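You operate a simulated robot arm through the tools that you are given. There is no shell and no other tool.

You run a simulated two-armed robot. Do the job below in one go: nothing can be reset, and whatever is moved stays where it is left.

TASK
Open the blue-marked table drawer, fetch the grey rubber pad from the top of the yellow-marked table and set it in the inside of the blue-marked table drawer, then shut the drawer. Take the long corner mould that says "59" from the bare side of the yellow-marked table and leave it on the top of the green-marked table. Take the grey block mould that says "26" from the top of the yellow-marked table and leave it on the green rubber slab. Put the steel mould that says "95" from the bare side of the blue-marked table on the left half of the grey work bench and the steel mould that says "29" on the bare side of the yellow-marked table. Put the scorched disc on the bare side of the blue-marked table away on the steel tray by press four. The order is free.

Only the result counts: the job must be done as asked and must still hold three seconds after the hand-in. Knocking over, shifting, dropping, spilling or breaking anything else fails it.

THE ROBOT
Two 7-joint arms with two-finger parallel grippers on one trunk, on a base that moves. Base frame: it is fixed to the floor where the robot stands at the start and does not move with it; the origin is under the middle of the robot, x ahead of it, y to its left, z up. Lengths are in m, angles in degrees, forces in N, time in s.
The left shoulder is at the start at [0.05, 0.165, 0.93], the right one opposite. With the tool pointing down near the work surface each hand reaches from about 0.2 to 0.68 m from the robot's upright axis, wherever it stands, measured 20 degrees to its own side. Places, roughly: bare side of the yellow-marked table [0.8, 2.4, 0.8]; blue-marked table drawer [0.7, 0.1, 0.6]; green rubber slab (16x16x2 cm) [1.2, 1.8, 0.8]; grey block mould [1, 2, 0.75]; grey rubber pad (5x5x2 cm) [0.2, 2.9, 0.8]; inside of the blue-marked table drawer [0.8, 0.1, 0.6]; left half of the grey work bench [2.7, -1.2, 0.8]; long corner mould [0.5, 2.75, 0.75]; scorched disc (5x5x2 cm) [2, 0.9, 0.8]; steel mould [1.75, 1.25, 0.75]; steel tray by press four [-6.6, 3.6, 0.7]; top of the green-marked table [-1.2, 4.1, 0.8]. Payload 3.91 kg a hand.
The TCP of each hand is the grasp point between the finger pads, 0.03 m short of the fingertips. In the tool frame z runs along the fingers and y along their closing line. The gripper opens to 0.11 m. The fingers are 0.02 m wide and 0.01 m thick; the gripper's body (0.048 by 0.112 m) begins 0.055 m behind the TCP.
Orientation is that of the tool frame in the base frame, as a unit quaternion [w, x, y, z]. With the fingers straight down and closing along the base's y, the tool's x points along the base's -x, its y along +y and its z along -z.

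THE INTERFACE
- The arms move only by the tool jog_arm. It takes "left_series", "right_series" or both (then of equal length, played together; a hand with none holds still); each is a list of rows, each a list of 6 numbers: the shift along the tool's x, y, z in m, then the turn, a rotation vector about the tool's x, y, z in degrees. In form: [[x, y, z, rx, ry, rz], ...]. A call has 1 to 20 rows; each row is the pose to reach, as a shift and turn from the pose commanded when the call began, along the tool's axes at that moment. "left_hand" and "right_hand" are, for a hand that has rows, the closure in counts, from 0 (fully open) to 255 (shut), set as the call begins (left out, the last holds). A row lasts 0.2 s, in which the tool goes at most 0.05 m and 8.6 degrees; a call with a longer step from one row to the next is refused whole, and so is a gripper value outside its range. A pose out of reach is approached as far as the arm can. The call stops where the force on the tool passes 40 N (or 10 N more than at its start, if that is more) or the arm is blocked; 0.2 s more then pass. The fingers move at their own pace (about 0.045 m/s each) and stop on an object; they squeeze with about 36 N. The grip force told is the motor's: it shows also when the fingers shut on nothing. Time passes only in rows, and 0.2 s behind the last, so rows that repeat a pose let the fingers close. The reply holds the time, the measured pose of the TCP, the force on the tool along the base axes, the opening and the grip force, in the units named above and with some noise, with the torque about the TCP (base axes, N m) and any sound that the robot's microphone picked up.
- Cameras (640 x 400 px; columns grow to the right, rows downward): "scene" is now at [0.1163, -0.0105, 1.1009]; the picture's right is [-0.13, -0.99, 0.00], its down [-0.54, 0.07, -0.84] and it looks along [0.83, -0.11, -0.54] (base axes); focal length 254 px, centre (320, 200). "left" rides on the left gripper at [0.072, -0.017, -0.103] in its tool frame; the picture's right is [0.23, 0.97, 0.00], its down [-0.76, 0.18, -0.62] and it looks along [-0.61, 0.14, 0.78] (tool axes); focal length 222 px, centre (320, 200). "right" rides on the right gripper at [0.072, 0.017, -0.103] in its tool frame; the picture's right is [-0.23, 0.97, 0.00], its down [-0.76, -0.18, -0.62] and it looks along [-0.61, -0.14, 0.78] (tool axes); focal length 222 px, centre (320, 200). There is no depth. A picture from a camera that has moved, and an enlarged one, comes with that camera's place and axes in the base frame and with its lens.
- grab_frame(camera): a new picture of that camera. The clock stands still meanwhile.
- lift_body(by): slides the trunk up (or, below 0, down) by that many m; the arms and the scene camera ride with it, the base frame stays. It gives what a move gives, with no picture.
- roll_base(legs): drives the robot by 1 to 6 legs, each [ahead, left, turn to the left] in m, m and degrees, along the robot's own axes; the way and the turn of a leg run together, so that a leg with both is an arc; at most 1.5 m and 180 degrees a leg. The arms and the cameras ride along, it lands a little off, and it stops where it bumps. It gives what a move gives.
- pan_tilt(pan, tilt): turns the head with the scene camera to pan (to the left, within 80 degrees either way) and tilt (down, from -29 to 69), counted from straight ahead of the robot. It gives what a move gives.
- zoom(camera, box): a new picture of the part [left, top, right, bottom] of that camera's present view, enlarged. The clock stands still meanwhile.
- hand_in(): hands the job in; it is judged then, once.

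Places have to be worked out from the pictures, the camera data and where the tool is seen. Open the grippers and draw the arms clear of the work before you hand the job in, unless the task says otherwise.

The tools are called after ">>>" by a JSON object that holds its "fn" and its "kwargs". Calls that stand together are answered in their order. jog_arm: Moves the arms, as the interface text tells. Its arguments: {"type":"object","properties":{"left_series":{"type":"array"},"left_hand":{"type":"number"},"right_series":{"type":"array"},"right_hand":{"type":"number"}},"required":[]} The other tools are called the same way: lift_body (by) moves the trunk up or down; roll_base (legs) drives the base; pan_tilt (pan, tilt) turns the head that bears the scene camera; grab_frame (camera) takes a picture; zoom (camera, box) takes an enlarged picture of a part of a camera's view; hand_in () hands the job in.

At the start:

```text
time_s: 0.0
left_tool_pos: [0.5362, 0.1099, 0.8257]
left_ee_rot: [0.001, -0.001, 1.0, 0.0]
left_ft_force: [-0.4, -0.1, -0.1]
left_ft_torque: [0.01, -0.01, -0.01]
left_gripper_width: 0.1103
left_grip_force: 0.1
right_tool_pos: [0.467, -0.3334, 0.9051]
right_ee_rot: [0.0, 0.0, 1.0, 0.0]
right_ft_force: [0.6, -0.4, 0.1]
right_ft_torque: [-0.04, 0.01, 0.0]
right_gripper_width: 0.1099
right_grip_force: 0.0
trunk travel left (down, up): [-0.15, 0.353]
robot x, y, heading: [-0.0009, -0.0, 0.1]
head pan, tilt (commanded): [-7.4, 32.9]
```

scene: 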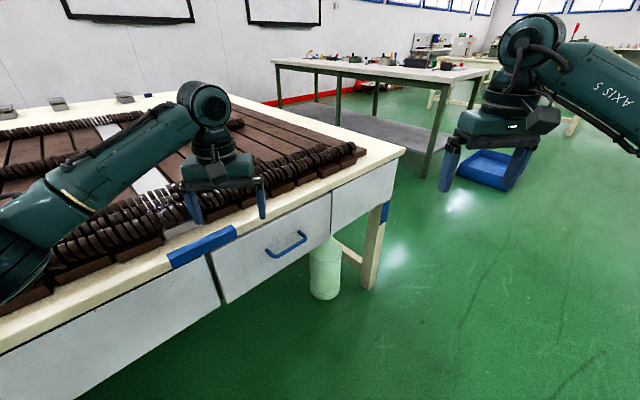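
right: 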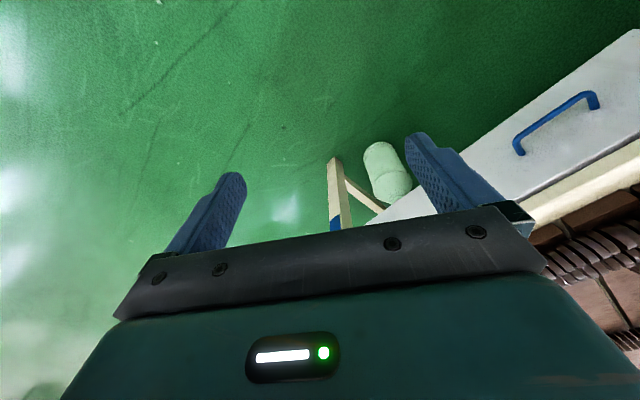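
left: 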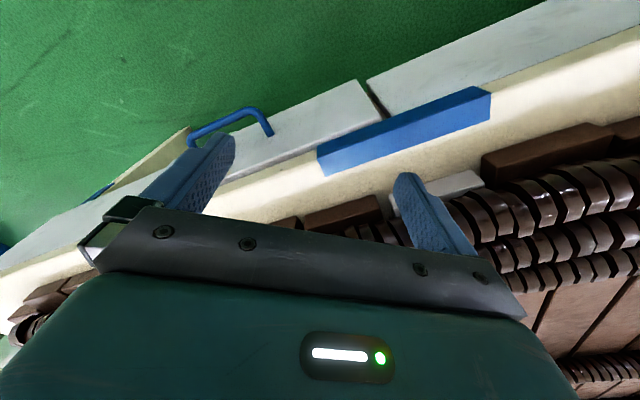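

I start by looking around to learn the layout: first the blue-marked table ahead, then the left side.

>>> {"fn": "pan_tilt", "kwargs": {"pan": 40, "tilt": 20}}

>>> {"fn": "grab_frame", "kwargs": {"camera": "scene"}}

```text
time_s: 1.1
left_tool_pos: [0.5356, 0.1099, 0.8266]
left_ee_rot: [0.0, 0.0, 1.0, 0.0]
left_ft_force: [0.1, 0.4, -0.4]
left_ft_torque: [0.02, 0.03, 0.02]
left_gripper_width: 0.1101
left_grip_force: 0.1
right_tool_pos: [0.4682, -0.3344, 0.9047]
right_ee_rot: [-0.001, 0.001, 1.0, 0.0]
right_ft_force: [-0.6, -0.4, 0.5]
right_ft_torque: [-0.04, 0.02, 0.01]
right_gripper_width: 0.11
right_grip_force: 0.1
trunk travel left (down, up): [-0.15, 0.353]
robot x, y, heading: [0.0009, -0.0021, 0.1]
head pan, tilt (commanded): [40.0, 20.0]
```

```text
taken
camera scene: at [0.0993, 0.0608, 1.1215], right [0.64, -0.77, 0.0], down [-0.26, -0.22, -0.94], along [0.72, 0.6, -0.34], focal length 254 px, centre (320, 200)
```

scene: 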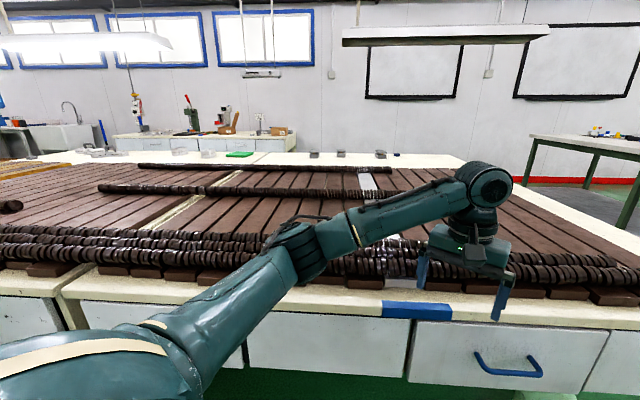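

The tables in front are piled with brown parts and the bare strip is at the far edge. I look further to the left and to the right.

>>> {"fn": "zoom", "kwargs": {"camera": "scene", "box": [60, 120, 300, 270]}}

>>> {"fn": "zoom", "kwargs": {"camera": "scene", "box": [220, 120, 460, 270]}}

>>> {"fn": "pan_tilt", "kwargs": {"pan": 80, "tilt": 15}}

>>> {"fn": "grab_frame", "kwargs": {"camera": "scene"}}

>>> {"fn": "pan_tilt", "kwargs": {"pan": -40, "tilt": 15}}

>>> {"fn": "grab_frame", "kwargs": {"camera": "scene"}}

```text
2.67 times, centred on (180, 195) of scene
camera zoom: at [0.0993, 0.0608, 1.1215], right [0.64, -0.77, 0.0], down [-0.26, -0.22, -0.94], along [0.72, 0.6, -0.34], focal length 677 px, centre (693, 213)
```

zoom: 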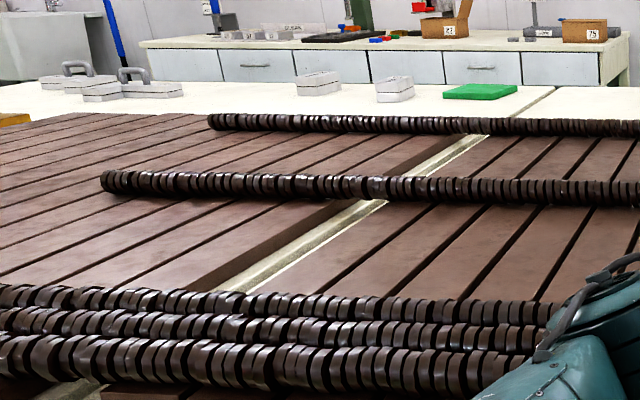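

```text
2.67 times, centred on (340, 195) of scene
camera zoom: at [0.0993, 0.0608, 1.1215], right [0.64, -0.77, 0.0], down [-0.26, -0.22, -0.94], along [0.72, 0.6, -0.34], focal length 677 px, centre (267, 213)
```

zoom: 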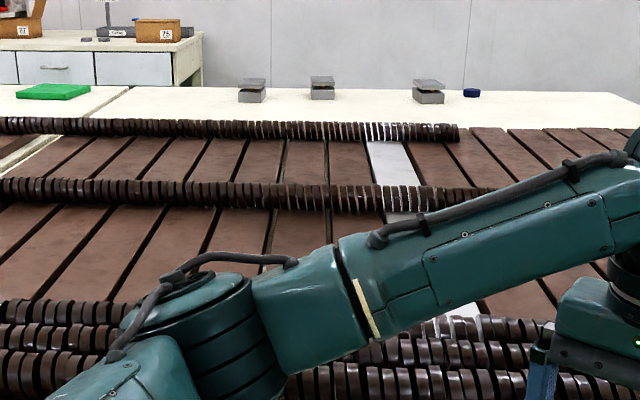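

```text
time_s: 2.2
left_tool_pos: [0.5369, 0.1095, 0.8257]
left_ee_rot: [0.0, -0.001, 1.0, 0.001]
left_ft_force: [0.0, 1.4, 0.4]
left_ft_torque: [-0.01, 0.02, 0.01]
left_gripper_width: 0.1101
left_grip_force: 0.0
right_tool_pos: [0.4667, -0.3332, 0.905]
right_ee_rot: [0.0, 0.0, 1.0, 0.0]
right_ft_force: [0.4, 0.0, 0.2]
right_ft_torque: [-0.01, 0.04, -0.01]
right_gripper_width: 0.1097
right_grip_force: 0.1
trunk travel left (down, up): [-0.15, 0.353]
robot x, y, heading: [0.0009, 0.0023, -0.2]
head pan, tilt (commanded): [80.0, 15.0]
```

```text
taken
camera scene: at [0.0442, 0.093, 1.1296], right [0.98, -0.17, 0.0], down [-0.05, -0.25, -0.97], along [0.17, 0.95, -0.26], focal length 254 px, centre (320, 200)
```

scene: 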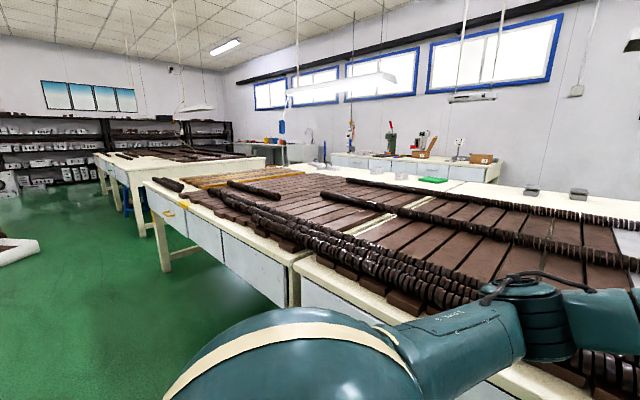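

```text
time_s: 4.2
left_tool_pos: [0.5363, 0.1104, 0.8261]
left_ee_rot: [-0.001, -0.001, 1.0, 0.0]
left_ft_force: [0.4, 0.2, 0.5]
left_ft_torque: [-0.01, 0.0, 0.01]
left_gripper_width: 0.1102
left_grip_force: 0.1
right_tool_pos: [0.4676, -0.3322, 0.9055]
right_ee_rot: [-0.001, 0.0, 1.0, 0.0]
right_ft_force: [0.0, 0.1, -0.1]
right_ft_torque: [0.03, -0.01, 0.0]
right_gripper_width: 0.1099
right_grip_force: 0.1
trunk travel left (down, up): [-0.15, 0.353]
robot x, y, heading: [-0.0037, 0.002, 0.1]
head pan, tilt (commanded): [-40.0, 15.0]
```

```text
taken
camera scene: at [0.0995, -0.059, 1.1297], right [-0.64, -0.77, 0.0], down [-0.2, 0.17, -0.97], along [0.74, -0.62, -0.26], focal length 254 px, centre (320, 200)
```

scene: 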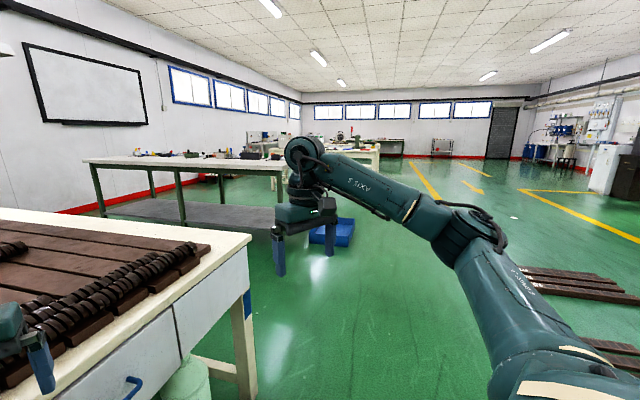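

The layout is clear: blue table in front, yellow behind it in the same row, green further on, grey bench to the right. First I measure the drawer handle closely.

>>> {"fn": "pan_tilt", "kwargs": {"pan": 0, "tilt": 40}}

>>> {"fn": "grab_frame", "kwargs": {"camera": "scene"}}

>>> {"fn": "zoom", "kwargs": {"camera": "scene", "box": [200, 100, 440, 250]}}

>>> {"fn": "zoom", "kwargs": {"camera": "left", "box": [80, 50, 400, 250]}}

>>> {"fn": "zoom", "kwargs": {"camera": "right", "box": [400, 0, 640, 150]}}

```text
time_s: 5.3
left_tool_pos: [0.5366, 0.1104, 0.8253]
left_ee_rot: [0.0, -0.001, 1.0, 0.0]
left_ft_force: [-0.7, -0.4, 0.9]
left_ft_torque: [-0.02, 0.01, -0.05]
left_gripper_width: 0.1098
left_grip_force: 0.1
right_tool_pos: [0.4669, -0.3331, 0.9048]
right_ee_rot: [0.0, 0.0, 1.0, 0.0]
right_ft_force: [0.3, 0.0, 0.3]
right_ft_torque: [0.0, 0.0, -0.02]
right_gripper_width: 0.11
right_grip_force: 0.1
trunk travel left (down, up): [-0.15, 0.353]
robot x, y, heading: [0.001, -0.0018, -0.1]
head pan, tilt (commanded): [0.0, 40.0]
```

```text
taken
camera scene: at [0.1129, 0.0009, 1.0901], right [0.0, -1.0, 0.0], down [-0.64, 0.0, -0.77], along [0.77, 0.0, -0.64], focal length 254 px, centre (320, 200)
```

scene: 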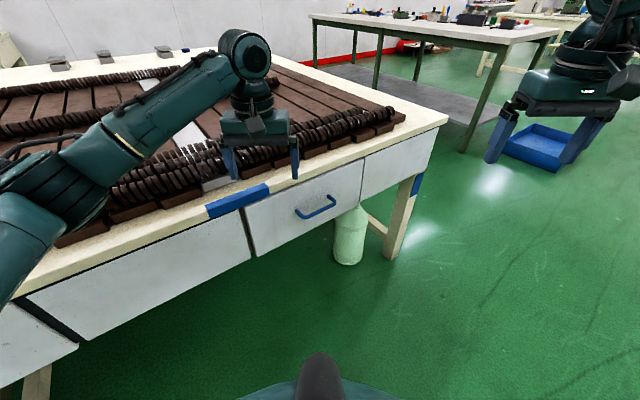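

```text
2.67 times, centred on (320, 175) of scene
camera zoom: at [0.1129, 0.0009, 1.0901], right [0.0, -1.0, 0.0], down [-0.64, 0.0, -0.77], along [0.77, 0.0, -0.64], focal length 677 px, centre (320, 267)
```

zoom: 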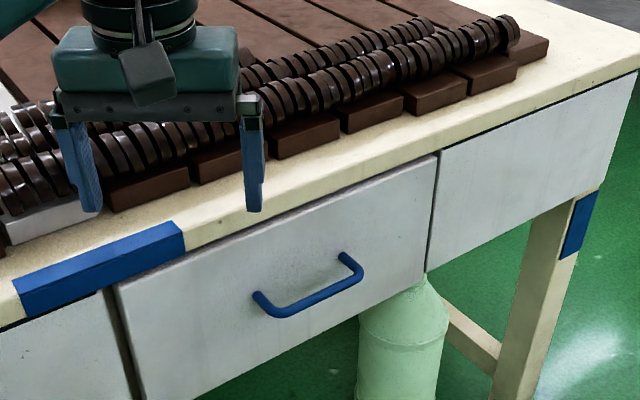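

```text
2.00 times, centred on (240, 150) of left
camera zoom: at [0.464, 0.0925, 0.9288], right [-0.23, 0.97, 0.0], down [0.76, 0.18, 0.62], along [0.61, 0.14, -0.78], focal length 444 px, centre (480, 300)
```

zoom: 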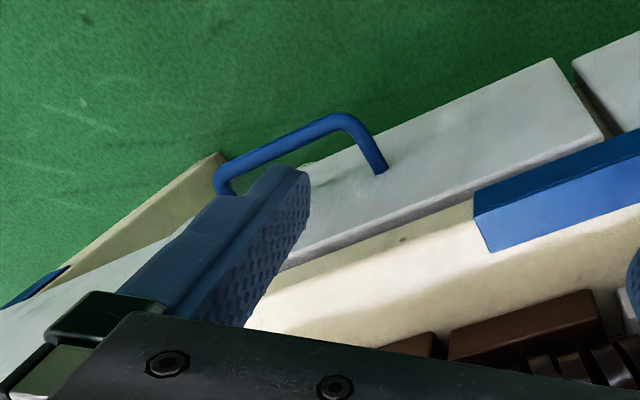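

```text
2.67 times, centred on (520, 75) of right
camera zoom: at [0.3951, -0.3159, 1.0092], right [0.23, 0.97, 0.0], down [0.76, -0.18, 0.62], along [0.61, -0.14, -0.78], focal length 592 px, centre (-213, 533)
```

zoom: 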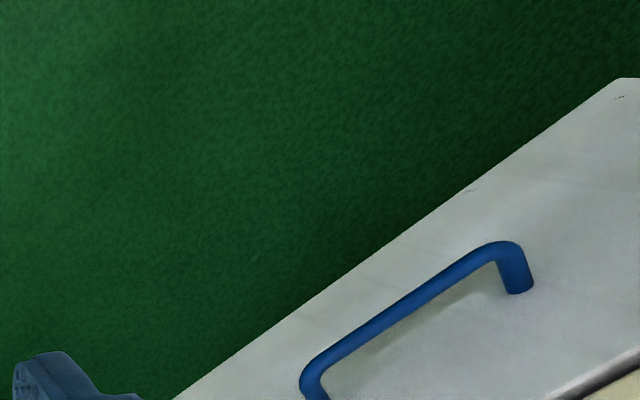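

Handle bar triangulates to about [0.578, 0.0, 0.66] with the table's normal at ~36° heading. I drive back a little and turn to face the drawer squarely, with the handle in front of the right hand.

>>> {"fn": "roll_base", "kwargs": {"legs": [[-0.1, -0.3, 0], [0, 0, 36]]}}

>>> {"fn": "pan_tilt", "kwargs": {"pan": -10, "tilt": 35}}

>>> {"fn": "grab_frame", "kwargs": {"camera": "scene"}}

>>> {"fn": "grab_frame", "kwargs": {"camera": "right"}}

```text
time_s: 10.2
left_tool_pos: [0.2698, 0.1028, 0.8261]
left_ee_rot: [0.0, -0.31, 0.951, 0.0]
left_ft_force: [-0.9, 0.0, -0.2]
left_ft_torque: [-0.04, 0.03, 0.02]
left_gripper_width: 0.11
left_grip_force: 0.1
right_tool_pos: [0.4743, -0.2973, 0.905]
right_ee_rot: [0.0, -0.308, 0.951, -0.001]
right_ft_force: [-0.4, -0.5, 0.6]
right_ft_torque: [0.02, 0.0, 0.02]
right_gripper_width: 0.1099
right_grip_force: 0.0
trunk travel left (down, up): [-0.15, 0.353]
robot x, y, heading: [-0.0991, -0.2998, 36.0]
head pan, tilt (commanded): [0.0, 40.0]
```

```text
time_s: 10.9
left_tool_pos: [0.2702, 0.1031, 0.8252]
left_ee_rot: [0.0, -0.309, 0.951, 0.0]
left_ft_force: [0.3, -0.3, 0.2]
left_ft_torque: [0.0, -0.01, 0.01]
left_gripper_width: 0.1101
left_grip_force: 0.1
right_tool_pos: [0.4744, -0.297, 0.9047]
right_ee_rot: [-0.001, -0.309, 0.951, 0.0]
right_ft_force: [0.1, 0.8, -0.1]
right_ft_torque: [0.05, 0.01, 0.0]
right_gripper_width: 0.1101
right_grip_force: 0.1
trunk travel left (down, up): [-0.15, 0.353]
robot x, y, heading: [-0.1027, -0.3014, 35.9]
head pan, tilt (commanded): [-10.0, 35.0]
```

```text
taken
camera scene: at [0.0017, -0.2442, 1.0976], right [0.44, -0.9, 0.0], down [-0.52, -0.25, -0.82], along [0.74, 0.36, -0.57], focal length 254 px, centre (320, 200)
```

scene: 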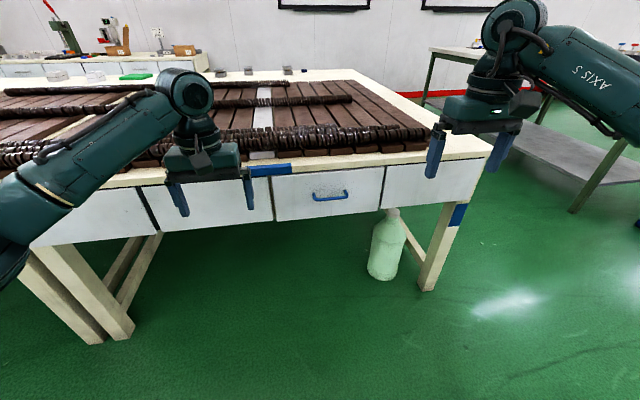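

```text
taken
camera right: at [0.4057, -0.3254, 1.0092], right [-0.39, 0.92, 0.0], down [0.72, 0.3, 0.62], along [0.57, 0.24, -0.78], focal length 222 px, centre (320, 200)
```

right: 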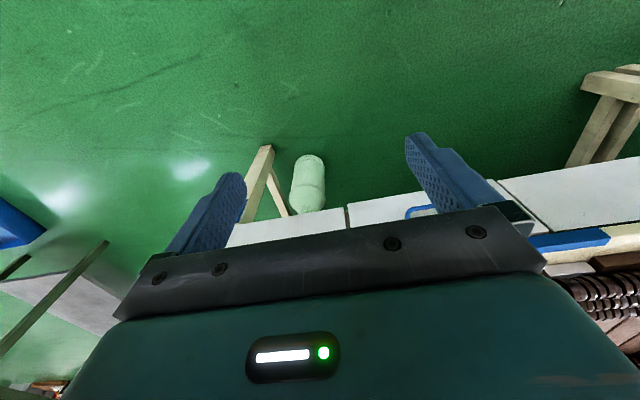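

Facing the drawer now; I zoom on the handle for a precise second measurement.

>>> {"fn": "zoom", "kwargs": {"camera": "scene", "box": [240, 145, 480, 295]}}

>>> {"fn": "zoom", "kwargs": {"camera": "scene", "box": [290, 170, 370, 220]}}

```text
2.67 times, centred on (360, 220) of scene
camera zoom: at [0.0017, -0.2442, 1.0976], right [0.44, -0.9, 0.0], down [-0.52, -0.25, -0.82], along [0.74, 0.36, -0.57], focal length 677 px, centre (213, 147)
```

zoom: 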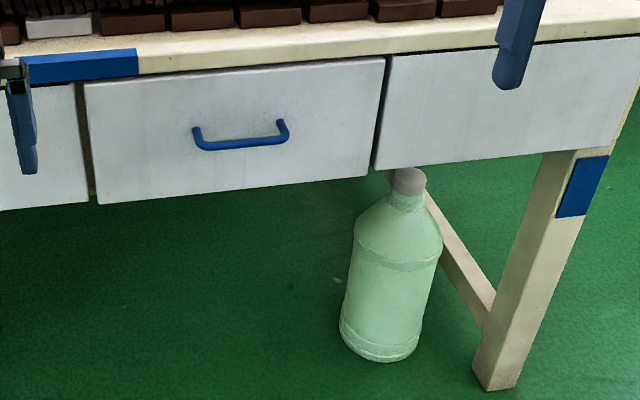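

```text
8.00 times, centred on (330, 195) of scene
camera zoom: at [0.0017, -0.2442, 1.0976], right [0.44, -0.9, 0.0], down [-0.52, -0.25, -0.82], along [0.74, 0.36, -0.57], focal length 2031 px, centre (240, 240)
```

zoom: 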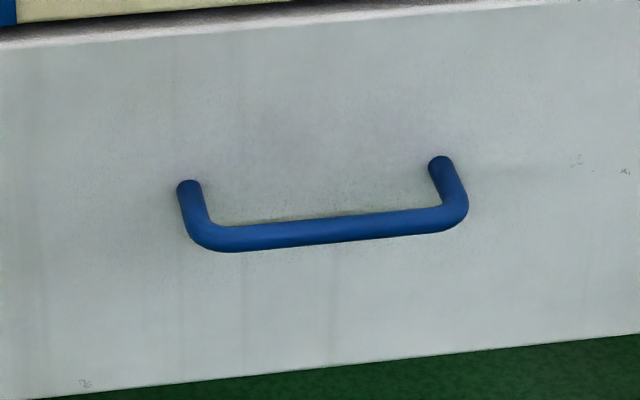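

Second measurement agrees: bar centre ≈ [0.579, -0.001, 0.664], face normal ≈ 35.3°. I swing the right tool to point level at the drawer, fingers closing vertically, stopping 15 cm short of the bar.

>>> {"fn": "jog_arm", "kwargs": {"right_series": [[-0.0072, 0.012, 0.016, -4.33, -4.33, 4.33], [-0.0145, 0.0239, 0.0321, -8.66, -8.66, 8.66], [-0.0217, 0.0359, 0.0481, -12.99, -12.99, 12.99], [-0.029, 0.0479, 0.0642, -17.32, -17.32, 17.32], [-0.0362, 0.0598, 0.0802, -21.65, -21.65, 21.65], [-0.0434, 0.0718, 0.0963, -25.98, -25.98, 25.98], [-0.0507, 0.0838, 0.1123, -30.31, -30.31, 30.31], [-0.0579, 0.0957, 0.1284, -34.64, -34.64, 34.64], [-0.0652, 0.1077, 0.1444, -38.97, -38.97, 38.97], [-0.0724, 0.1197, 0.1605, -43.3, -43.3, 43.3], [-0.0796, 0.1316, 0.1765, -47.63, -47.63, 47.63], [-0.0869, 0.1436, 0.1926, -51.96, -51.96, 51.96], [-0.0941, 0.1556, 0.2086, -56.29, -56.29, 56.29], [-0.1014, 0.1675, 0.2247, -60.62, -60.62, 60.62], [-0.1086, 0.1795, 0.2407, -64.95, -64.95, 64.95], [-0.1086, 0.1795, 0.2407, -69.28, -69.28, 69.28], [-0.1086, 0.1795, 0.2407, -69.28, -69.28, 69.28]]}}

>>> {"fn": "grab_frame", "kwargs": {"camera": "scene"}}

>>> {"fn": "grab_frame", "kwargs": {"camera": "right"}}

```text
time_s: 14.1
left_tool_pos: [0.271, 0.1029, 0.8264]
left_ee_rot: [0.0, -0.309, 0.951, 0.001]
left_ft_force: [-0.1, -0.8, -0.5]
left_ft_torque: [0.03, -0.03, -0.01]
left_gripper_width: 0.1097
left_grip_force: 0.0
right_tool_pos: [0.5145, -0.1673, 0.6779]
right_ee_rot: [0.403, 0.179, 0.732, 0.52]
right_ft_force: [-0.1, 0.5, -0.7]
right_ft_torque: [0.03, -0.01, -0.02]
right_gripper_width: 0.1098
right_grip_force: 0.2
right hand out of reach, approached as far as the arm can: row 12
trunk travel left (down, up): [-0.15, 0.353]
robot x, y, heading: [-0.0982, -0.3009, 35.7]
head pan, tilt (commanded): [-10.0, 35.0]
stopped in row 15 (right hand): the arm was blocked; the commanded pose is now the measured one
```

```text
taken
camera scene: at [0.0013, -0.2441, 1.0981], right [0.44, -0.9, 0.0], down [-0.52, -0.25, -0.82], along [0.74, 0.36, -0.57], focal length 254 px, centre (320, 200)
```

scene: 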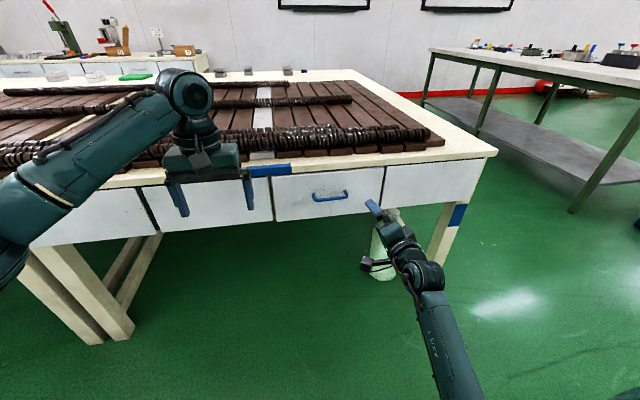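

```text
taken
camera right: at [0.3876, -0.1756, 0.6796], right [-0.01, 0.23, 0.97], down [0.01, -0.97, 0.23], along [1.0, 0.01, 0.01], focal length 222 px, centre (320, 200)
```

right: 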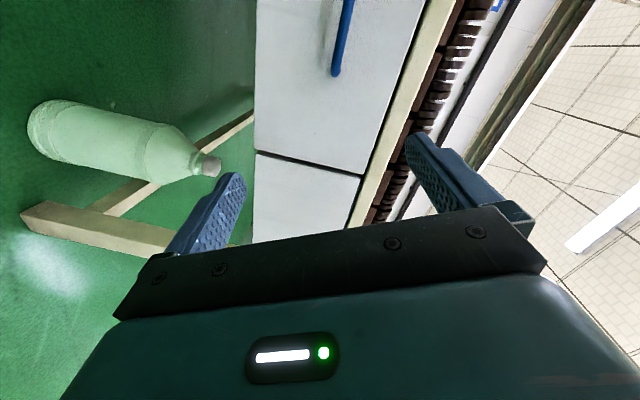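

The arm got close but stopped at its reach with the roll about 24° short. The arm may have been too folded, so I try finishing the turn while extending toward a point 6 cm short of the bar.

>>> {"fn": "jog_arm", "kwargs": {"right_series": [[0.0107, 0.0046, 0.0118, -0.88, -0.57, 3.03], [0.0214, 0.0092, 0.0237, -1.76, -1.14, 6.05], [0.032, 0.0137, 0.0355, -2.64, -1.71, 9.08], [0.0427, 0.0183, 0.0474, -3.52, -2.28, 12.1], [0.0534, 0.0229, 0.0592, -4.4, -2.85, 15.1], [0.0641, 0.0275, 0.071, -5.28, -3.42, 18.15], [0.0747, 0.032, 0.0829, -6.16, -3.99, 21.2], [0.0854, 0.0366, 0.0947, -7.04, -4.56, 24.2], [0.0854, 0.0366, 0.0947, -7.04, -4.56, 24.2]]}}

>>> {"fn": "grab_frame", "kwargs": {"camera": "right"}}

>>> {"fn": "grab_frame", "kwargs": {"camera": "scene"}}

```text
time_s: 15.0
left_tool_pos: [0.27, 0.1025, 0.828]
left_ee_rot: [0.0, -0.309, 0.951, 0.0]
left_ft_force: [1.2, 0.5, -0.4]
left_ft_torque: [0.0, -0.03, -0.03]
left_gripper_width: 0.1102
left_grip_force: 0.0
right_tool_pos: [0.5446, -0.1656, 0.6359]
right_ee_rot: [0.407, 0.207, 0.73, 0.508]
right_ft_force: [-0.3, 0.4, 0.3]
right_ft_torque: [-0.02, 0.06, 0.0]
right_gripper_width: 0.11
right_grip_force: 0.1
trunk travel left (down, up): [-0.15, 0.353]
robot x, y, heading: [-0.0981, -0.2997, 35.9]
head pan, tilt (commanded): [-10.0, 35.0]
stopped in row 4 (right hand): the arm was blocked; the commanded pose is now the measured one
```

```text
taken
camera right: at [0.4174, -0.1661, 0.6418], right [0.03, 0.22, 0.97], down [-0.04, -0.97, 0.23], along [1.0, -0.04, -0.02], focal length 222 px, centre (320, 200)
```

right: 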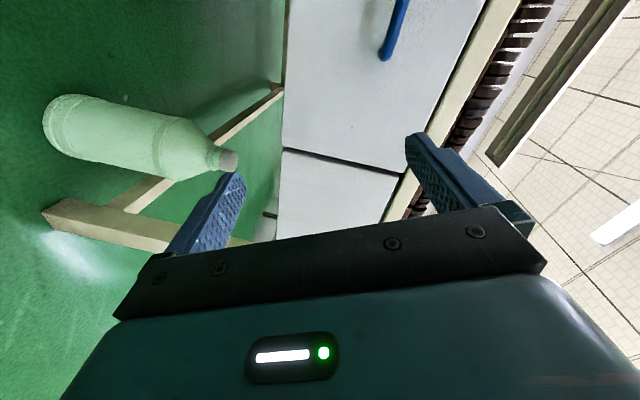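

```text
taken
camera scene: at [0.0018, -0.2443, 1.1004], right [0.44, -0.9, 0.0], down [-0.52, -0.25, -0.82], along [0.74, 0.36, -0.57], focal length 254 px, centre (320, 200)
```

scene: 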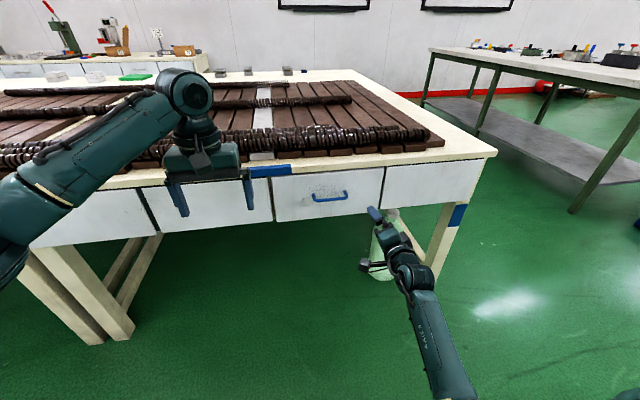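

The roll hits a joint limit this way round. I back the right hand out to its downward pose, then I will try rolling the other way.

>>> {"fn": "jog_arm", "kwargs": {"right_series": [[-0.0112, 0.0143, -0.0123, 3.35, 5.1, -3.96], [-0.0223, 0.0286, -0.0247, 6.7, 10.2, -7.93], [-0.0335, 0.0429, -0.037, 10.05, 15.3, -11.89], [-0.0446, 0.0572, -0.0493, 13.4, 20.4, -15.86], [-0.0558, 0.0715, -0.0617, 16.75, 25.5, -19.82], [-0.0669, 0.0858, -0.074, 20.1, 30.6, -23.79], [-0.0781, 0.1, -0.0864, 23.45, 35.7, -27.75], [-0.0893, 0.1143, -0.0987, 26.8, 40.8, -31.71], [-0.1004, 0.1286, -0.111, 30.15, 45.9, -35.68], [-0.1116, 0.1429, -0.1234, 33.5, 51.0, -39.64], [-0.1227, 0.1572, -0.1357, 36.85, 56.1, -43.61], [-0.1339, 0.1715, -0.148, 40.2, 61.2, -47.57], [-0.145, 0.1858, -0.1604, 43.55, 66.3, -51.54], [-0.1562, 0.2001, -0.1727, 46.9, 71.4, -55.5], [-0.1562, 0.2001, -0.1727, 46.9, 71.4, -55.5]]}}

```text
time_s: 18.2
left_tool_pos: [0.2692, 0.1033, 0.8261]
left_ee_rot: [0.0, -0.309, 0.951, 0.0]
left_ft_force: [-0.8, -0.1, -1.3]
left_ft_torque: [0.0, 0.02, -0.03]
left_gripper_width: 0.1101
left_grip_force: 0.0
right_tool_pos: [0.4718, -0.2998, 0.9083]
right_ee_rot: [0.005, -0.309, 0.951, 0.002]
right_ft_force: [0.8, 0.1, -0.1]
right_ft_torque: [0.01, -0.03, 0.0]
right_gripper_width: 0.1102
right_grip_force: 0.2
trunk travel left (down, up): [-0.15, 0.353]
robot x, y, heading: [-0.1015, -0.3005, 35.9]
head pan, tilt (commanded): [-10.0, 35.0]
```

Back in the downward pose. I lower the trunk so the shoulder is closer to handle height, then try the roll the other way.

>>> {"fn": "lift_body", "kwargs": {"by": -0.15}}

>>> {"fn": "jog_arm", "kwargs": {"right_series": [[-0.0075, 0.012, 0.0063, 4.62, -4.62, -4.62], [-0.015, 0.024, 0.0126, 9.24, -9.24, -9.24], [-0.0225, 0.036, 0.0189, 13.86, -13.86, -13.86], [-0.03, 0.048, 0.0251, 18.47, -18.47, -18.47], [-0.0375, 0.06, 0.0314, 23.09, -23.09, -23.09], [-0.045, 0.072, 0.0377, 27.71, -27.71, -27.71], [-0.0525, 0.084, 0.044, 32.33, -32.33, -32.33], [-0.06, 0.096, 0.0503, 36.95, -36.95, -36.95], [-0.0675, 0.108, 0.0566, 41.57, -41.57, -41.57], [-0.075, 0.12, 0.0629, 46.19, -46.19, -46.19], [-0.0825, 0.132, 0.0691, 50.8, -50.8, -50.8], [-0.09, 0.144, 0.0754, 55.42, -55.42, -55.42], [-0.0975, 0.156, 0.0817, 60.04, -60.04, -60.04], [-0.105, 0.168, 0.088, 64.66, -64.66, -64.66], [-0.1125, 0.18, 0.0943, 69.28, -69.28, -69.28], [-0.1125, 0.18, 0.0943, 69.28, -69.28, -69.28]]}}

>>> {"fn": "grab_frame", "kwargs": {"camera": "scene"}}

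>>> {"fn": "grab_frame", "kwargs": {"camera": "right"}}

```text
time_s: 19.9
left_tool_pos: [0.2705, 0.1032, 0.6755]
left_ee_rot: [0.0, -0.309, 0.951, 0.0]
left_ft_force: [0.0, 0.1, -0.5]
left_ft_torque: [-0.01, 0.0, 0.01]
left_gripper_width: 0.1099
left_grip_force: 0.1
right_tool_pos: [0.4701, -0.299, 0.7576]
right_ee_rot: [0.007, -0.309, 0.951, 0.002]
right_ft_force: [0.5, -0.3, 0.5]
right_ft_torque: [-0.01, -0.06, -0.01]
right_gripper_width: 0.11
right_grip_force: 0.0
trunk travel left (down, up): [0.0, 0.503]
robot x, y, heading: [-0.0975, -0.3006, 35.8]
head pan, tilt (commanded): [-10.0, 35.0]
```

```text
time_s: 23.3
left_tool_pos: [0.2703, 0.1045, 0.6766]
left_ee_rot: [0.0, -0.31, 0.951, 0.0]
left_ft_force: [0.2, -0.1, 0.5]
left_ft_torque: [0.04, -0.04, 0.0]
left_gripper_width: 0.11
left_grip_force: 0.1
right_tool_pos: [0.4033, -0.036, 0.7071]
right_ee_rot: [0.633, -0.625, 0.321, -0.325]
right_ft_force: [0.3, 0.4, 0.7]
right_ft_torque: [-0.02, 0.0, 0.02]
right_gripper_width: 0.1099
right_grip_force: 0.0
right hand out of reach, approached as far as the arm can: row 14, 15, 16
trunk travel left (down, up): [0.0, 0.503]
robot x, y, heading: [-0.0959, -0.297, 36.0]
head pan, tilt (commanded): [-10.0, 35.0]
```

```text
taken
camera scene: at [0.0017, -0.2443, 0.9477], right [0.44, -0.9, 0.0], down [-0.52, -0.25, -0.82], along [0.74, 0.36, -0.57], focal length 254 px, centre (320, 200)
```

scene: 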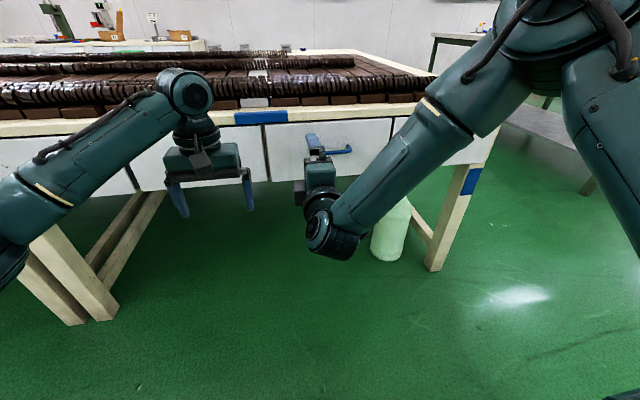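

```text
taken
camera right: at [0.3617, -0.1542, 0.6897], right [-0.12, 0.19, -0.97], down [-0.95, 0.26, 0.17], along [0.28, 0.95, 0.15], focal length 222 px, centre (320, 200)
```

right: 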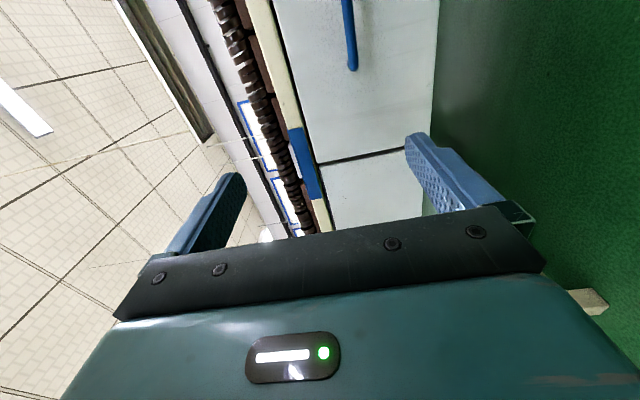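

Orientation is now exactly right (tool pointing along the normal, closing vertically); only the position lags. I extend forward toward the handle, where the arm is less folded.

>>> {"fn": "jog_arm", "kwargs": {"right_series": [[0, 0, 0.02, 0, 0, 0], [0, 0, 0.04, 0, 0, 0], [0, 0, 0.06, 0, 0, 0], [0, 0, 0.08, 0, 0, 0], [0, 0, 0.08, 0, 0, 0]]}}

>>> {"fn": "grab_frame", "kwargs": {"camera": "right"}}

>>> {"fn": "grab_frame", "kwargs": {"camera": "scene"}}

```text
time_s: 24.5
left_tool_pos: [0.2704, 0.1014, 0.6752]
left_ee_rot: [-0.001, -0.308, 0.951, 0.0]
left_ft_force: [0.4, -0.4, 0.3]
left_ft_torque: [0.0, -0.03, 0.01]
left_gripper_width: 0.1099
left_grip_force: 0.1
right_tool_pos: [0.4589, 0.0202, 0.7143]
right_ee_rot: [0.631, -0.626, 0.323, -0.326]
right_ft_force: [0.1, -0.4, 0.4]
right_ft_torque: [-0.01, -0.01, 0.02]
right_gripper_width: 0.1102
right_grip_force: 0.1
right hand out of reach, approached as far as the arm can: row 1, 2, 3, 4, 5
trunk travel left (down, up): [0.0, 0.503]
robot x, y, heading: [-0.0987, -0.3001, 35.8]
head pan, tilt (commanded): [-10.0, 35.0]
```

```text
taken
camera right: at [0.4173, -0.0988, 0.6984], right [-0.13, 0.19, -0.97], down [-0.95, 0.26, 0.17], along [0.28, 0.95, 0.15], focal length 222 px, centre (320, 200)
```

right: 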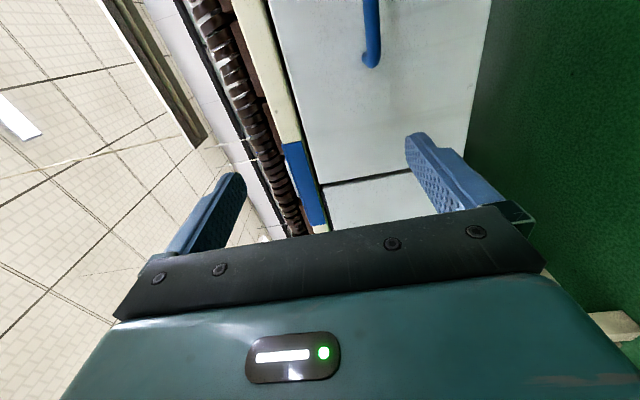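

```text
taken
camera scene: at [0.0017, -0.2443, 0.9477], right [0.44, -0.9, 0.0], down [-0.52, -0.25, -0.82], along [0.74, 0.36, -0.57], focal length 254 px, centre (320, 200)
```

scene: 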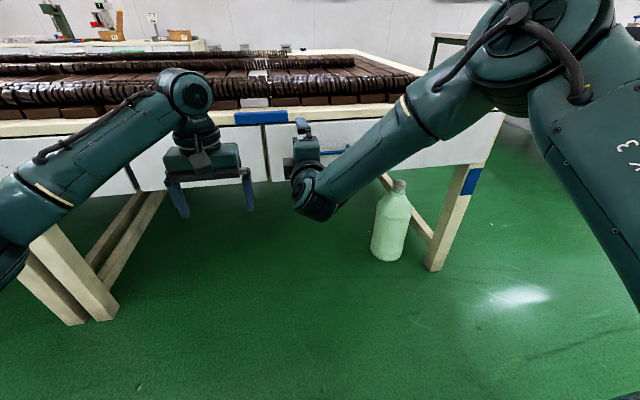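

The hand sits ~9 cm left and 5 cm high of the goal. A tool pitched 30° downward should be easier for the wrist, so I try that at the same commanded point.

>>> {"fn": "jog_arm", "kwargs": {"right_series": [[0, 0, 0, -6, 0, 0], [0, 0, 0, -12, 0, 0], [0, 0, 0, -18, 0, 0], [0, 0, 0, -24, 0, 0], [0, 0, 0, -30, 0, 0], [0, 0, 0, -30, 0, 0], [0, 0, 0, -30, 0, 0]]}}

>>> {"fn": "grab_frame", "kwargs": {"camera": "scene"}}

```text
time_s: 26.1
left_tool_pos: [0.2701, 0.1031, 0.6759]
left_ee_rot: [0.0, -0.309, 0.951, 0.0]
left_ft_force: [0.4, -0.4, 0.8]
left_ft_torque: [0.03, -0.04, 0.02]
left_gripper_width: 0.11
left_grip_force: 0.1
right_tool_pos: [0.458, 0.0202, 0.7153]
right_ee_rot: [-0.451, 0.769, -0.391, 0.23]
right_ft_force: [-0.2, 0.2, -0.5]
right_ft_torque: [-0.02, -0.01, -0.02]
right_gripper_width: 0.1098
right_grip_force: 0.0
trunk travel left (down, up): [0.0, 0.503]
robot x, y, heading: [-0.1006, -0.3043, 36.0]
head pan, tilt (commanded): [-10.0, 35.0]
```

```text
taken
camera scene: at [0.0017, -0.2443, 0.9477], right [0.44, -0.9, 0.0], down [-0.52, -0.25, -0.82], along [0.74, 0.36, -0.57], focal length 254 px, centre (320, 200)
```

scene: 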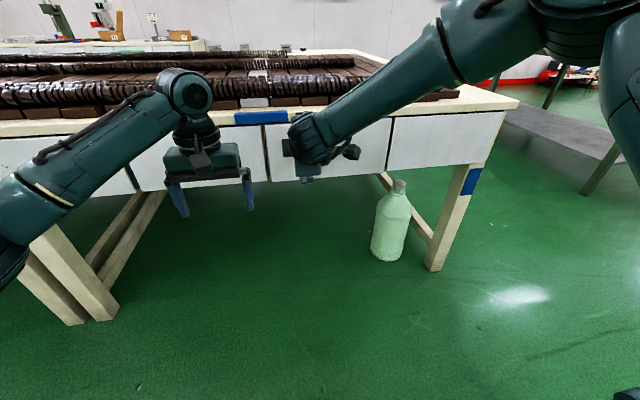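

Pitched 30° down the pose is reachable. I narrow the gripper to about 5 cm and slide sideways to line up 8 cm off the bar along the tool axis.

>>> {"fn": "jog_arm", "kwargs": {"right_series": [[0.022, 0.0007, 0.0024, 0, 0, 0], [0.0441, 0.0014, 0.0048, 0, 0, 0], [0.0662, 0.0021, 0.0071, 0, 0, 0], [0.0882, 0.0028, 0.0095, 0, 0, 0], [0.0882, 0.0028, 0.0095, 0, 0, 0]], "right_hand": 130}}

>>> {"fn": "grab_frame", "kwargs": {"camera": "scene"}}

>>> {"fn": "grab_frame", "kwargs": {"camera": "right"}}

```text
time_s: 27.3
left_tool_pos: [0.2711, 0.1026, 0.6764]
left_ee_rot: [0.0, -0.309, 0.951, 0.0]
left_ft_force: [0.4, -0.1, 0.2]
left_ft_torque: [0.03, -0.01, 0.02]
left_gripper_width: 0.1099
left_grip_force: 0.0
right_tool_pos: [0.5168, -0.0473, 0.7076]
right_ee_rot: [-0.451, 0.768, -0.392, 0.23]
right_ft_force: [0.1, -0.4, 0.4]
right_ft_torque: [-0.04, -0.01, -0.01]
right_gripper_width: 0.0541
right_grip_force: 0.2
trunk travel left (down, up): [0.0, 0.503]
robot x, y, heading: [-0.1003, -0.301, 35.9]
head pan, tilt (commanded): [-10.0, 35.0]
```

```text
taken
camera scene: at [0.0017, -0.2443, 0.9477], right [0.44, -0.9, 0.0], down [-0.52, -0.25, -0.82], along [0.74, 0.36, -0.57], focal length 254 px, centre (320, 200)
```

scene: 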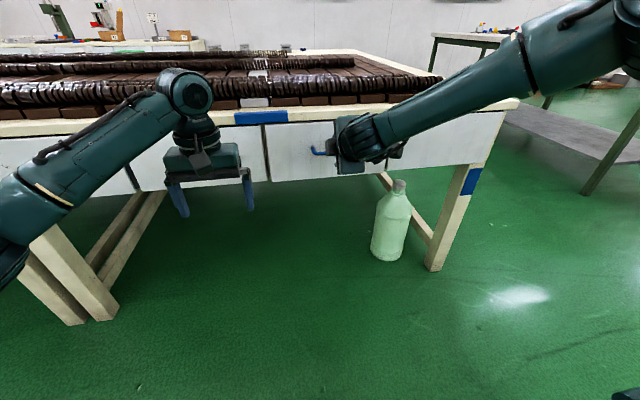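

```text
taken
camera right: at [0.4791, -0.1639, 0.7446], right [-0.52, -0.1, -0.85], down [-0.82, 0.35, 0.46], along [0.25, 0.93, -0.26], focal length 222 px, centre (320, 200)
```

right: 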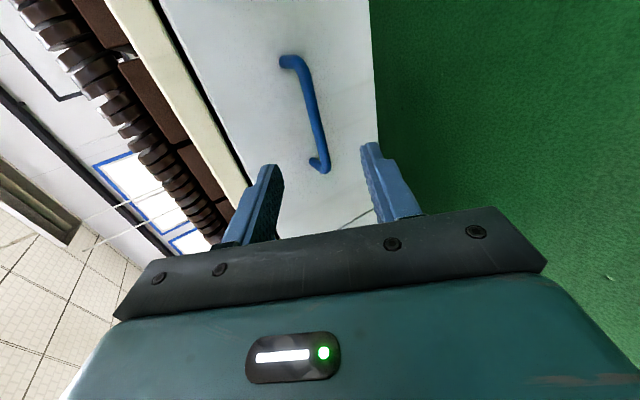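

The bar appears centred between the fingers. I advance 7 cm along the tool axis, then close on the bar.

>>> {"fn": "jog_arm", "kwargs": {"right_series": [[0, 0, 0.02, 0, 0, 0], [0, 0, 0.04, 0, 0, 0], [0, 0, 0.058, 0, 0, 0], [0, -0.002, 0.072, 0, 0, 0], [0, -0.002, 0.072, 0, 0, 0]]}}

>>> {"fn": "grab_frame", "kwargs": {"camera": "right"}}

```text
time_s: 28.5
left_tool_pos: [0.2704, 0.1026, 0.6757]
left_ee_rot: [0.0, -0.31, 0.951, 0.0]
left_ft_force: [0.7, -0.3, 0.2]
left_ft_torque: [0.01, -0.01, 0.02]
left_gripper_width: 0.1097
left_grip_force: 0.1
right_tool_pos: [0.568, -0.0102, 0.6756]
right_ee_rot: [-0.451, 0.768, -0.392, 0.229]
right_ft_force: [0.2, 0.0, 0.9]
right_ft_torque: [0.0, -0.01, 0.0]
right_gripper_width: 0.0537
right_grip_force: 0.2
trunk travel left (down, up): [0.0, 0.503]
robot x, y, heading: [-0.1038, -0.3038, 35.6]
head pan, tilt (commanded): [-10.0, 35.0]
```

```text
taken
camera right: at [0.5311, -0.1265, 0.7113], right [-0.52, -0.09, -0.85], down [-0.82, 0.35, 0.46], along [0.25, 0.93, -0.26], focal length 222 px, centre (320, 200)
```

right: 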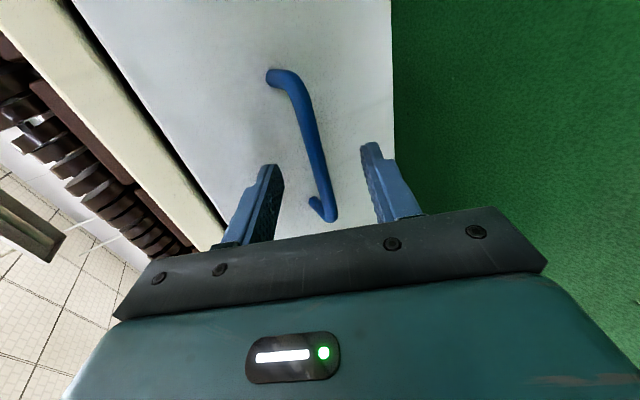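

Bar is between the fingers with no contact force. I close the right hand.

>>> {"fn": "jog_arm", "kwargs": {"right_series": [[0, 0, 0, 0, 0, 0], [0, 0, 0, 0, 0, 0], [0, 0, 0, 0, 0, 0], [0, 0, 0, 0, 0, 0]], "right_hand": 255}}

>>> {"fn": "grab_frame", "kwargs": {"camera": "right"}}

```text
time_s: 29.5
left_tool_pos: [0.2707, 0.1026, 0.6761]
left_ee_rot: [0.0, -0.309, 0.951, 0.0]
left_ft_force: [-1.0, -0.3, -0.4]
left_ft_torque: [-0.01, -0.01, 0.0]
left_gripper_width: 0.11
left_grip_force: 0.1
right_tool_pos: [0.5677, -0.0108, 0.676]
right_ee_rot: [-0.451, 0.768, -0.393, 0.229]
right_ft_force: [0.4, 0.9, 1.4]
right_ft_torque: [0.29, 0.14, -0.24]
right_gripper_width: 0.0098
right_grip_force: 45.1
trunk travel left (down, up): [0.0, 0.503]
robot x, y, heading: [-0.0964, -0.3014, 36.0]
head pan, tilt (commanded): [-10.0, 35.0]
```

```text
taken
camera right: at [0.5308, -0.1266, 0.7114], right [-0.52, -0.09, -0.85], down [-0.82, 0.35, 0.46], along [0.25, 0.93, -0.26], focal length 222 px, centre (320, 200)
```

right: 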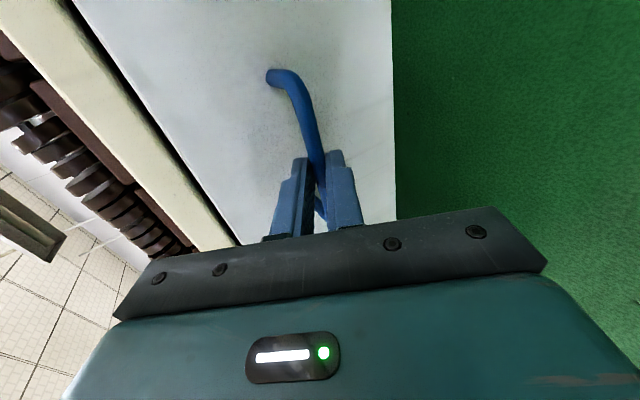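

Gripped the bar (1 cm wide, firm). I pull the drawer straight out along the normal, 10 cm first.

>>> {"fn": "jog_arm", "kwargs": {"right_series": [[-0.0002, 0.0098, -0.0175, 0, 0, 0], [-0.0005, 0.0196, -0.0349, 0, 0, 0], [-0.0007, 0.0293, -0.0524, 0, 0, 0], [-0.001, 0.0391, -0.0698, 0, 0, 0], [-0.0012, 0.0489, -0.0873, 0, 0, 0], [-0.0012, 0.0489, -0.0873, 0, 0, 0]]}}

>>> {"fn": "grab_frame", "kwargs": {"camera": "right"}}

```text
time_s: 30.9
left_tool_pos: [0.2705, 0.1014, 0.6761]
left_ee_rot: [0.0, -0.309, 0.951, 0.0]
left_ft_force: [0.2, -1.1, 0.2]
left_ft_torque: [0.01, 0.0, -0.04]
left_gripper_width: 0.1099
left_grip_force: 0.1
right_tool_pos: [0.486, -0.069, 0.6758]
right_ee_rot: [-0.451, 0.768, -0.392, 0.231]
right_ft_force: [0.1, -2.0, 4.2]
right_ft_torque: [0.39, 0.14, -0.03]
right_gripper_width: 0.0096
right_grip_force: 45.1
trunk travel left (down, up): [0.0, 0.503]
robot x, y, heading: [-0.0985, -0.3017, 35.8]
head pan, tilt (commanded): [-10.0, 35.0]
```

```text
taken
camera right: at [0.4495, -0.1848, 0.7114], right [-0.52, -0.09, -0.85], down [-0.82, 0.35, 0.46], along [0.25, 0.93, -0.26], focal length 222 px, centre (320, 200)
```

right: 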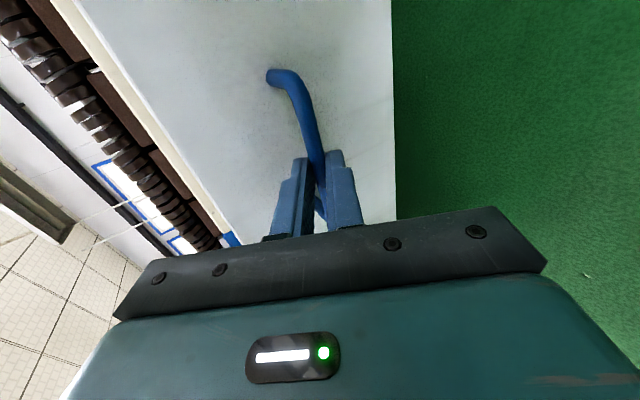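

The drawer comes out freely with low force. I pull another 12 cm.

>>> {"fn": "jog_arm", "kwargs": {"right_series": [[-0.0002, 0.0098, -0.0175, 0, 0, 0], [-0.0005, 0.0196, -0.0349, 0, 0, 0], [-0.0007, 0.0293, -0.0524, 0, 0, 0], [-0.001, 0.0391, -0.0698, 0, 0, 0], [-0.0012, 0.0489, -0.0873, 0, 0, 0], [-0.0014, 0.0587, -0.1048, 0, 0, 0], [-0.0014, 0.0587, -0.1048, 0, 0, 0]]}}

>>> {"fn": "grab_frame", "kwargs": {"camera": "right"}}

>>> {"fn": "grab_frame", "kwargs": {"camera": "scene"}}

```text
time_s: 32.5
left_tool_pos: [0.2697, 0.1026, 0.6762]
left_ee_rot: [0.0, -0.309, 0.951, 0.0]
left_ft_force: [-0.3, 0.5, 0.4]
left_ft_torque: [0.0, 0.0, 0.03]
left_gripper_width: 0.1102
left_grip_force: 0.0
right_tool_pos: [0.3885, -0.1389, 0.6745]
right_ee_rot: [-0.452, 0.767, -0.393, 0.232]
right_ft_force: [7.5, -11.8, 7.6]
right_ft_torque: [-0.1, -0.23, -1.09]
right_gripper_width: 0.0099
right_grip_force: 44.8
trunk travel left (down, up): [0.0, 0.503]
robot x, y, heading: [-0.1011, -0.3025, 35.7]
head pan, tilt (commanded): [-10.0, 35.0]
```

```text
taken
camera right: at [0.3516, -0.2548, 0.7114], right [-0.52, -0.09, -0.85], down [-0.82, 0.35, 0.46], along [0.26, 0.93, -0.26], focal length 222 px, centre (320, 200)
```

right: 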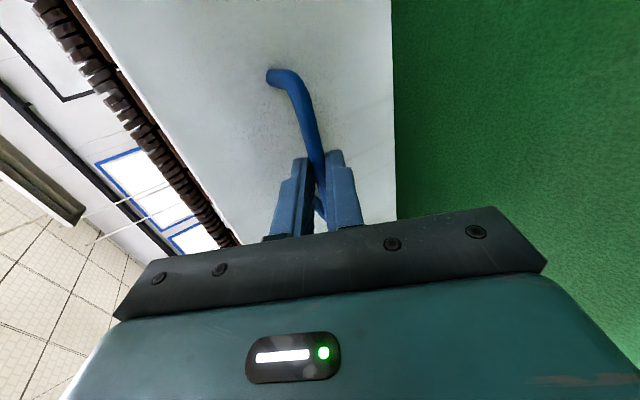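

```text
taken
camera scene: at [0.0016, -0.245, 0.9477], right [0.44, -0.9, 0.0], down [-0.52, -0.25, -0.82], along [0.74, 0.36, -0.57], focal length 254 px, centre (320, 200)
```

scene: 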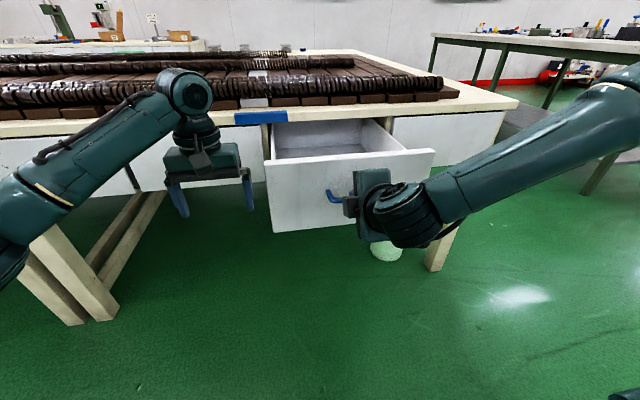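

Drawer is open about 22 cm and empty inside. I open the fingers moderately and withdraw along the tool axis.

>>> {"fn": "jog_arm", "kwargs": {"right_series": [[0, 0, 0, 0, 0, 0], [0, 0, 0, 0, 0, 0], [0, 0, 0, 0, 0, 0], [0, 0, -0.03, 0, 0, 0], [0, 0, -0.06, 0, 0, 0], [0, 0, -0.09, 0, 0, 0], [0, 0, -0.09, 0, 0, 0]], "right_hand": 130}}

>>> {"fn": "grab_frame", "kwargs": {"camera": "scene"}}

```text
time_s: 34.1
left_tool_pos: [0.2704, 0.1033, 0.6761]
left_ee_rot: [0.001, -0.309, 0.951, 0.0]
left_ft_force: [-0.5, 0.5, 0.2]
left_ft_torque: [0.01, 0.04, -0.06]
left_gripper_width: 0.1101
left_grip_force: 0.0
right_tool_pos: [0.3324, -0.1714, 0.7201]
right_ee_rot: [-0.451, 0.768, -0.392, 0.23]
right_ft_force: [-0.5, -0.8, -0.3]
right_ft_torque: [0.01, -0.04, 0.0]
right_gripper_width: 0.054
right_grip_force: 0.1
right hand out of reach, approached as far as the arm can: row 6, 7
trunk travel left (down, up): [0.0, 0.503]
robot x, y, heading: [-0.0982, -0.3004, 35.8]
head pan, tilt (commanded): [-10.0, 35.0]
```

```text
taken
camera scene: at [0.0017, -0.2443, 0.9477], right [0.44, -0.9, 0.0], down [-0.52, -0.25, -0.82], along [0.74, 0.36, -0.57], focal length 254 px, centre (320, 200)
```

scene: 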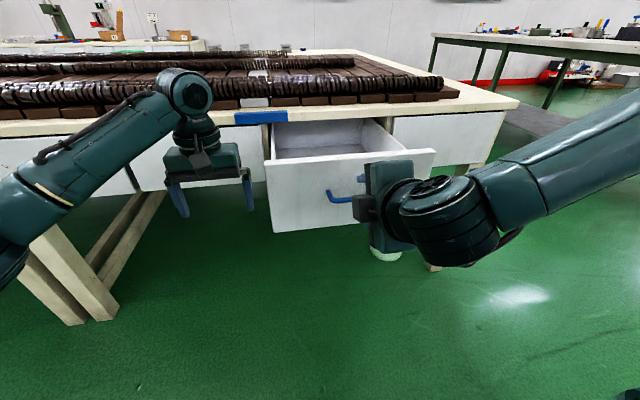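

Handle released and the drawer stays open. I back the base straight away from the table, then raise the trunk again.

>>> {"fn": "roll_base", "kwargs": {"legs": [[-0.35, 0, 0]]}}

>>> {"fn": "lift_body", "kwargs": {"by": 0.3}}

>>> {"fn": "grab_frame", "kwargs": {"camera": "scene"}}

```text
time_s: 36.4
left_tool_pos: [-0.0111, -0.1021, 0.6758]
left_ee_rot: [0.0, -0.307, 0.952, 0.0]
left_ft_force: [-1.1, 0.7, 0.7]
left_ft_torque: [-0.01, 0.02, 0.03]
left_gripper_width: 0.1099
left_grip_force: 0.1
right_tool_pos: [0.0511, -0.3769, 0.7217]
right_ee_rot: [-0.45, 0.768, -0.393, 0.231]
right_ft_force: [0.7, 1.0, 0.1]
right_ft_torque: [0.0, 0.02, 0.02]
right_gripper_width: 0.0542
right_grip_force: 0.1
trunk travel left (down, up): [0.0, 0.503]
robot x, y, heading: [-0.3848, -0.5045, 35.9]
head pan, tilt (commanded): [-10.0, 35.0]
```

```text
time_s: 39.4
left_tool_pos: [-0.0105, -0.1026, 0.9755]
left_ee_rot: [0.0, -0.307, 0.952, 0.0]
left_ft_force: [0.5, 0.1, -0.8]
left_ft_torque: [-0.01, 0.01, -0.06]
left_gripper_width: 0.1102
left_grip_force: 0.0
right_tool_pos: [0.0501, -0.3758, 1.0213]
right_ee_rot: [-0.45, 0.768, -0.393, 0.231]
right_ft_force: [0.9, 0.1, 0.5]
right_ft_torque: [-0.02, -0.04, 0.01]
right_gripper_width: 0.0539
right_grip_force: 0.0
trunk travel left (down, up): [-0.3, 0.203]
robot x, y, heading: [-0.3784, -0.5056, 35.7]
head pan, tilt (commanded): [-10.0, 35.0]
```

```text
taken
camera scene: at [-0.2801, -0.4479, 1.2476], right [0.43, -0.9, 0.0], down [-0.52, -0.25, -0.82], along [0.74, 0.35, -0.57], focal length 254 px, centre (320, 200)
```

scene: 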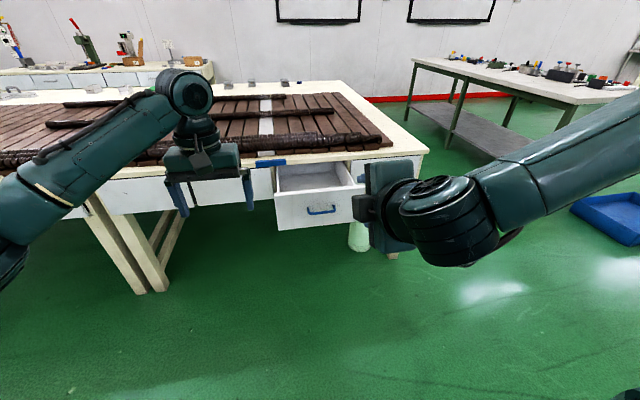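

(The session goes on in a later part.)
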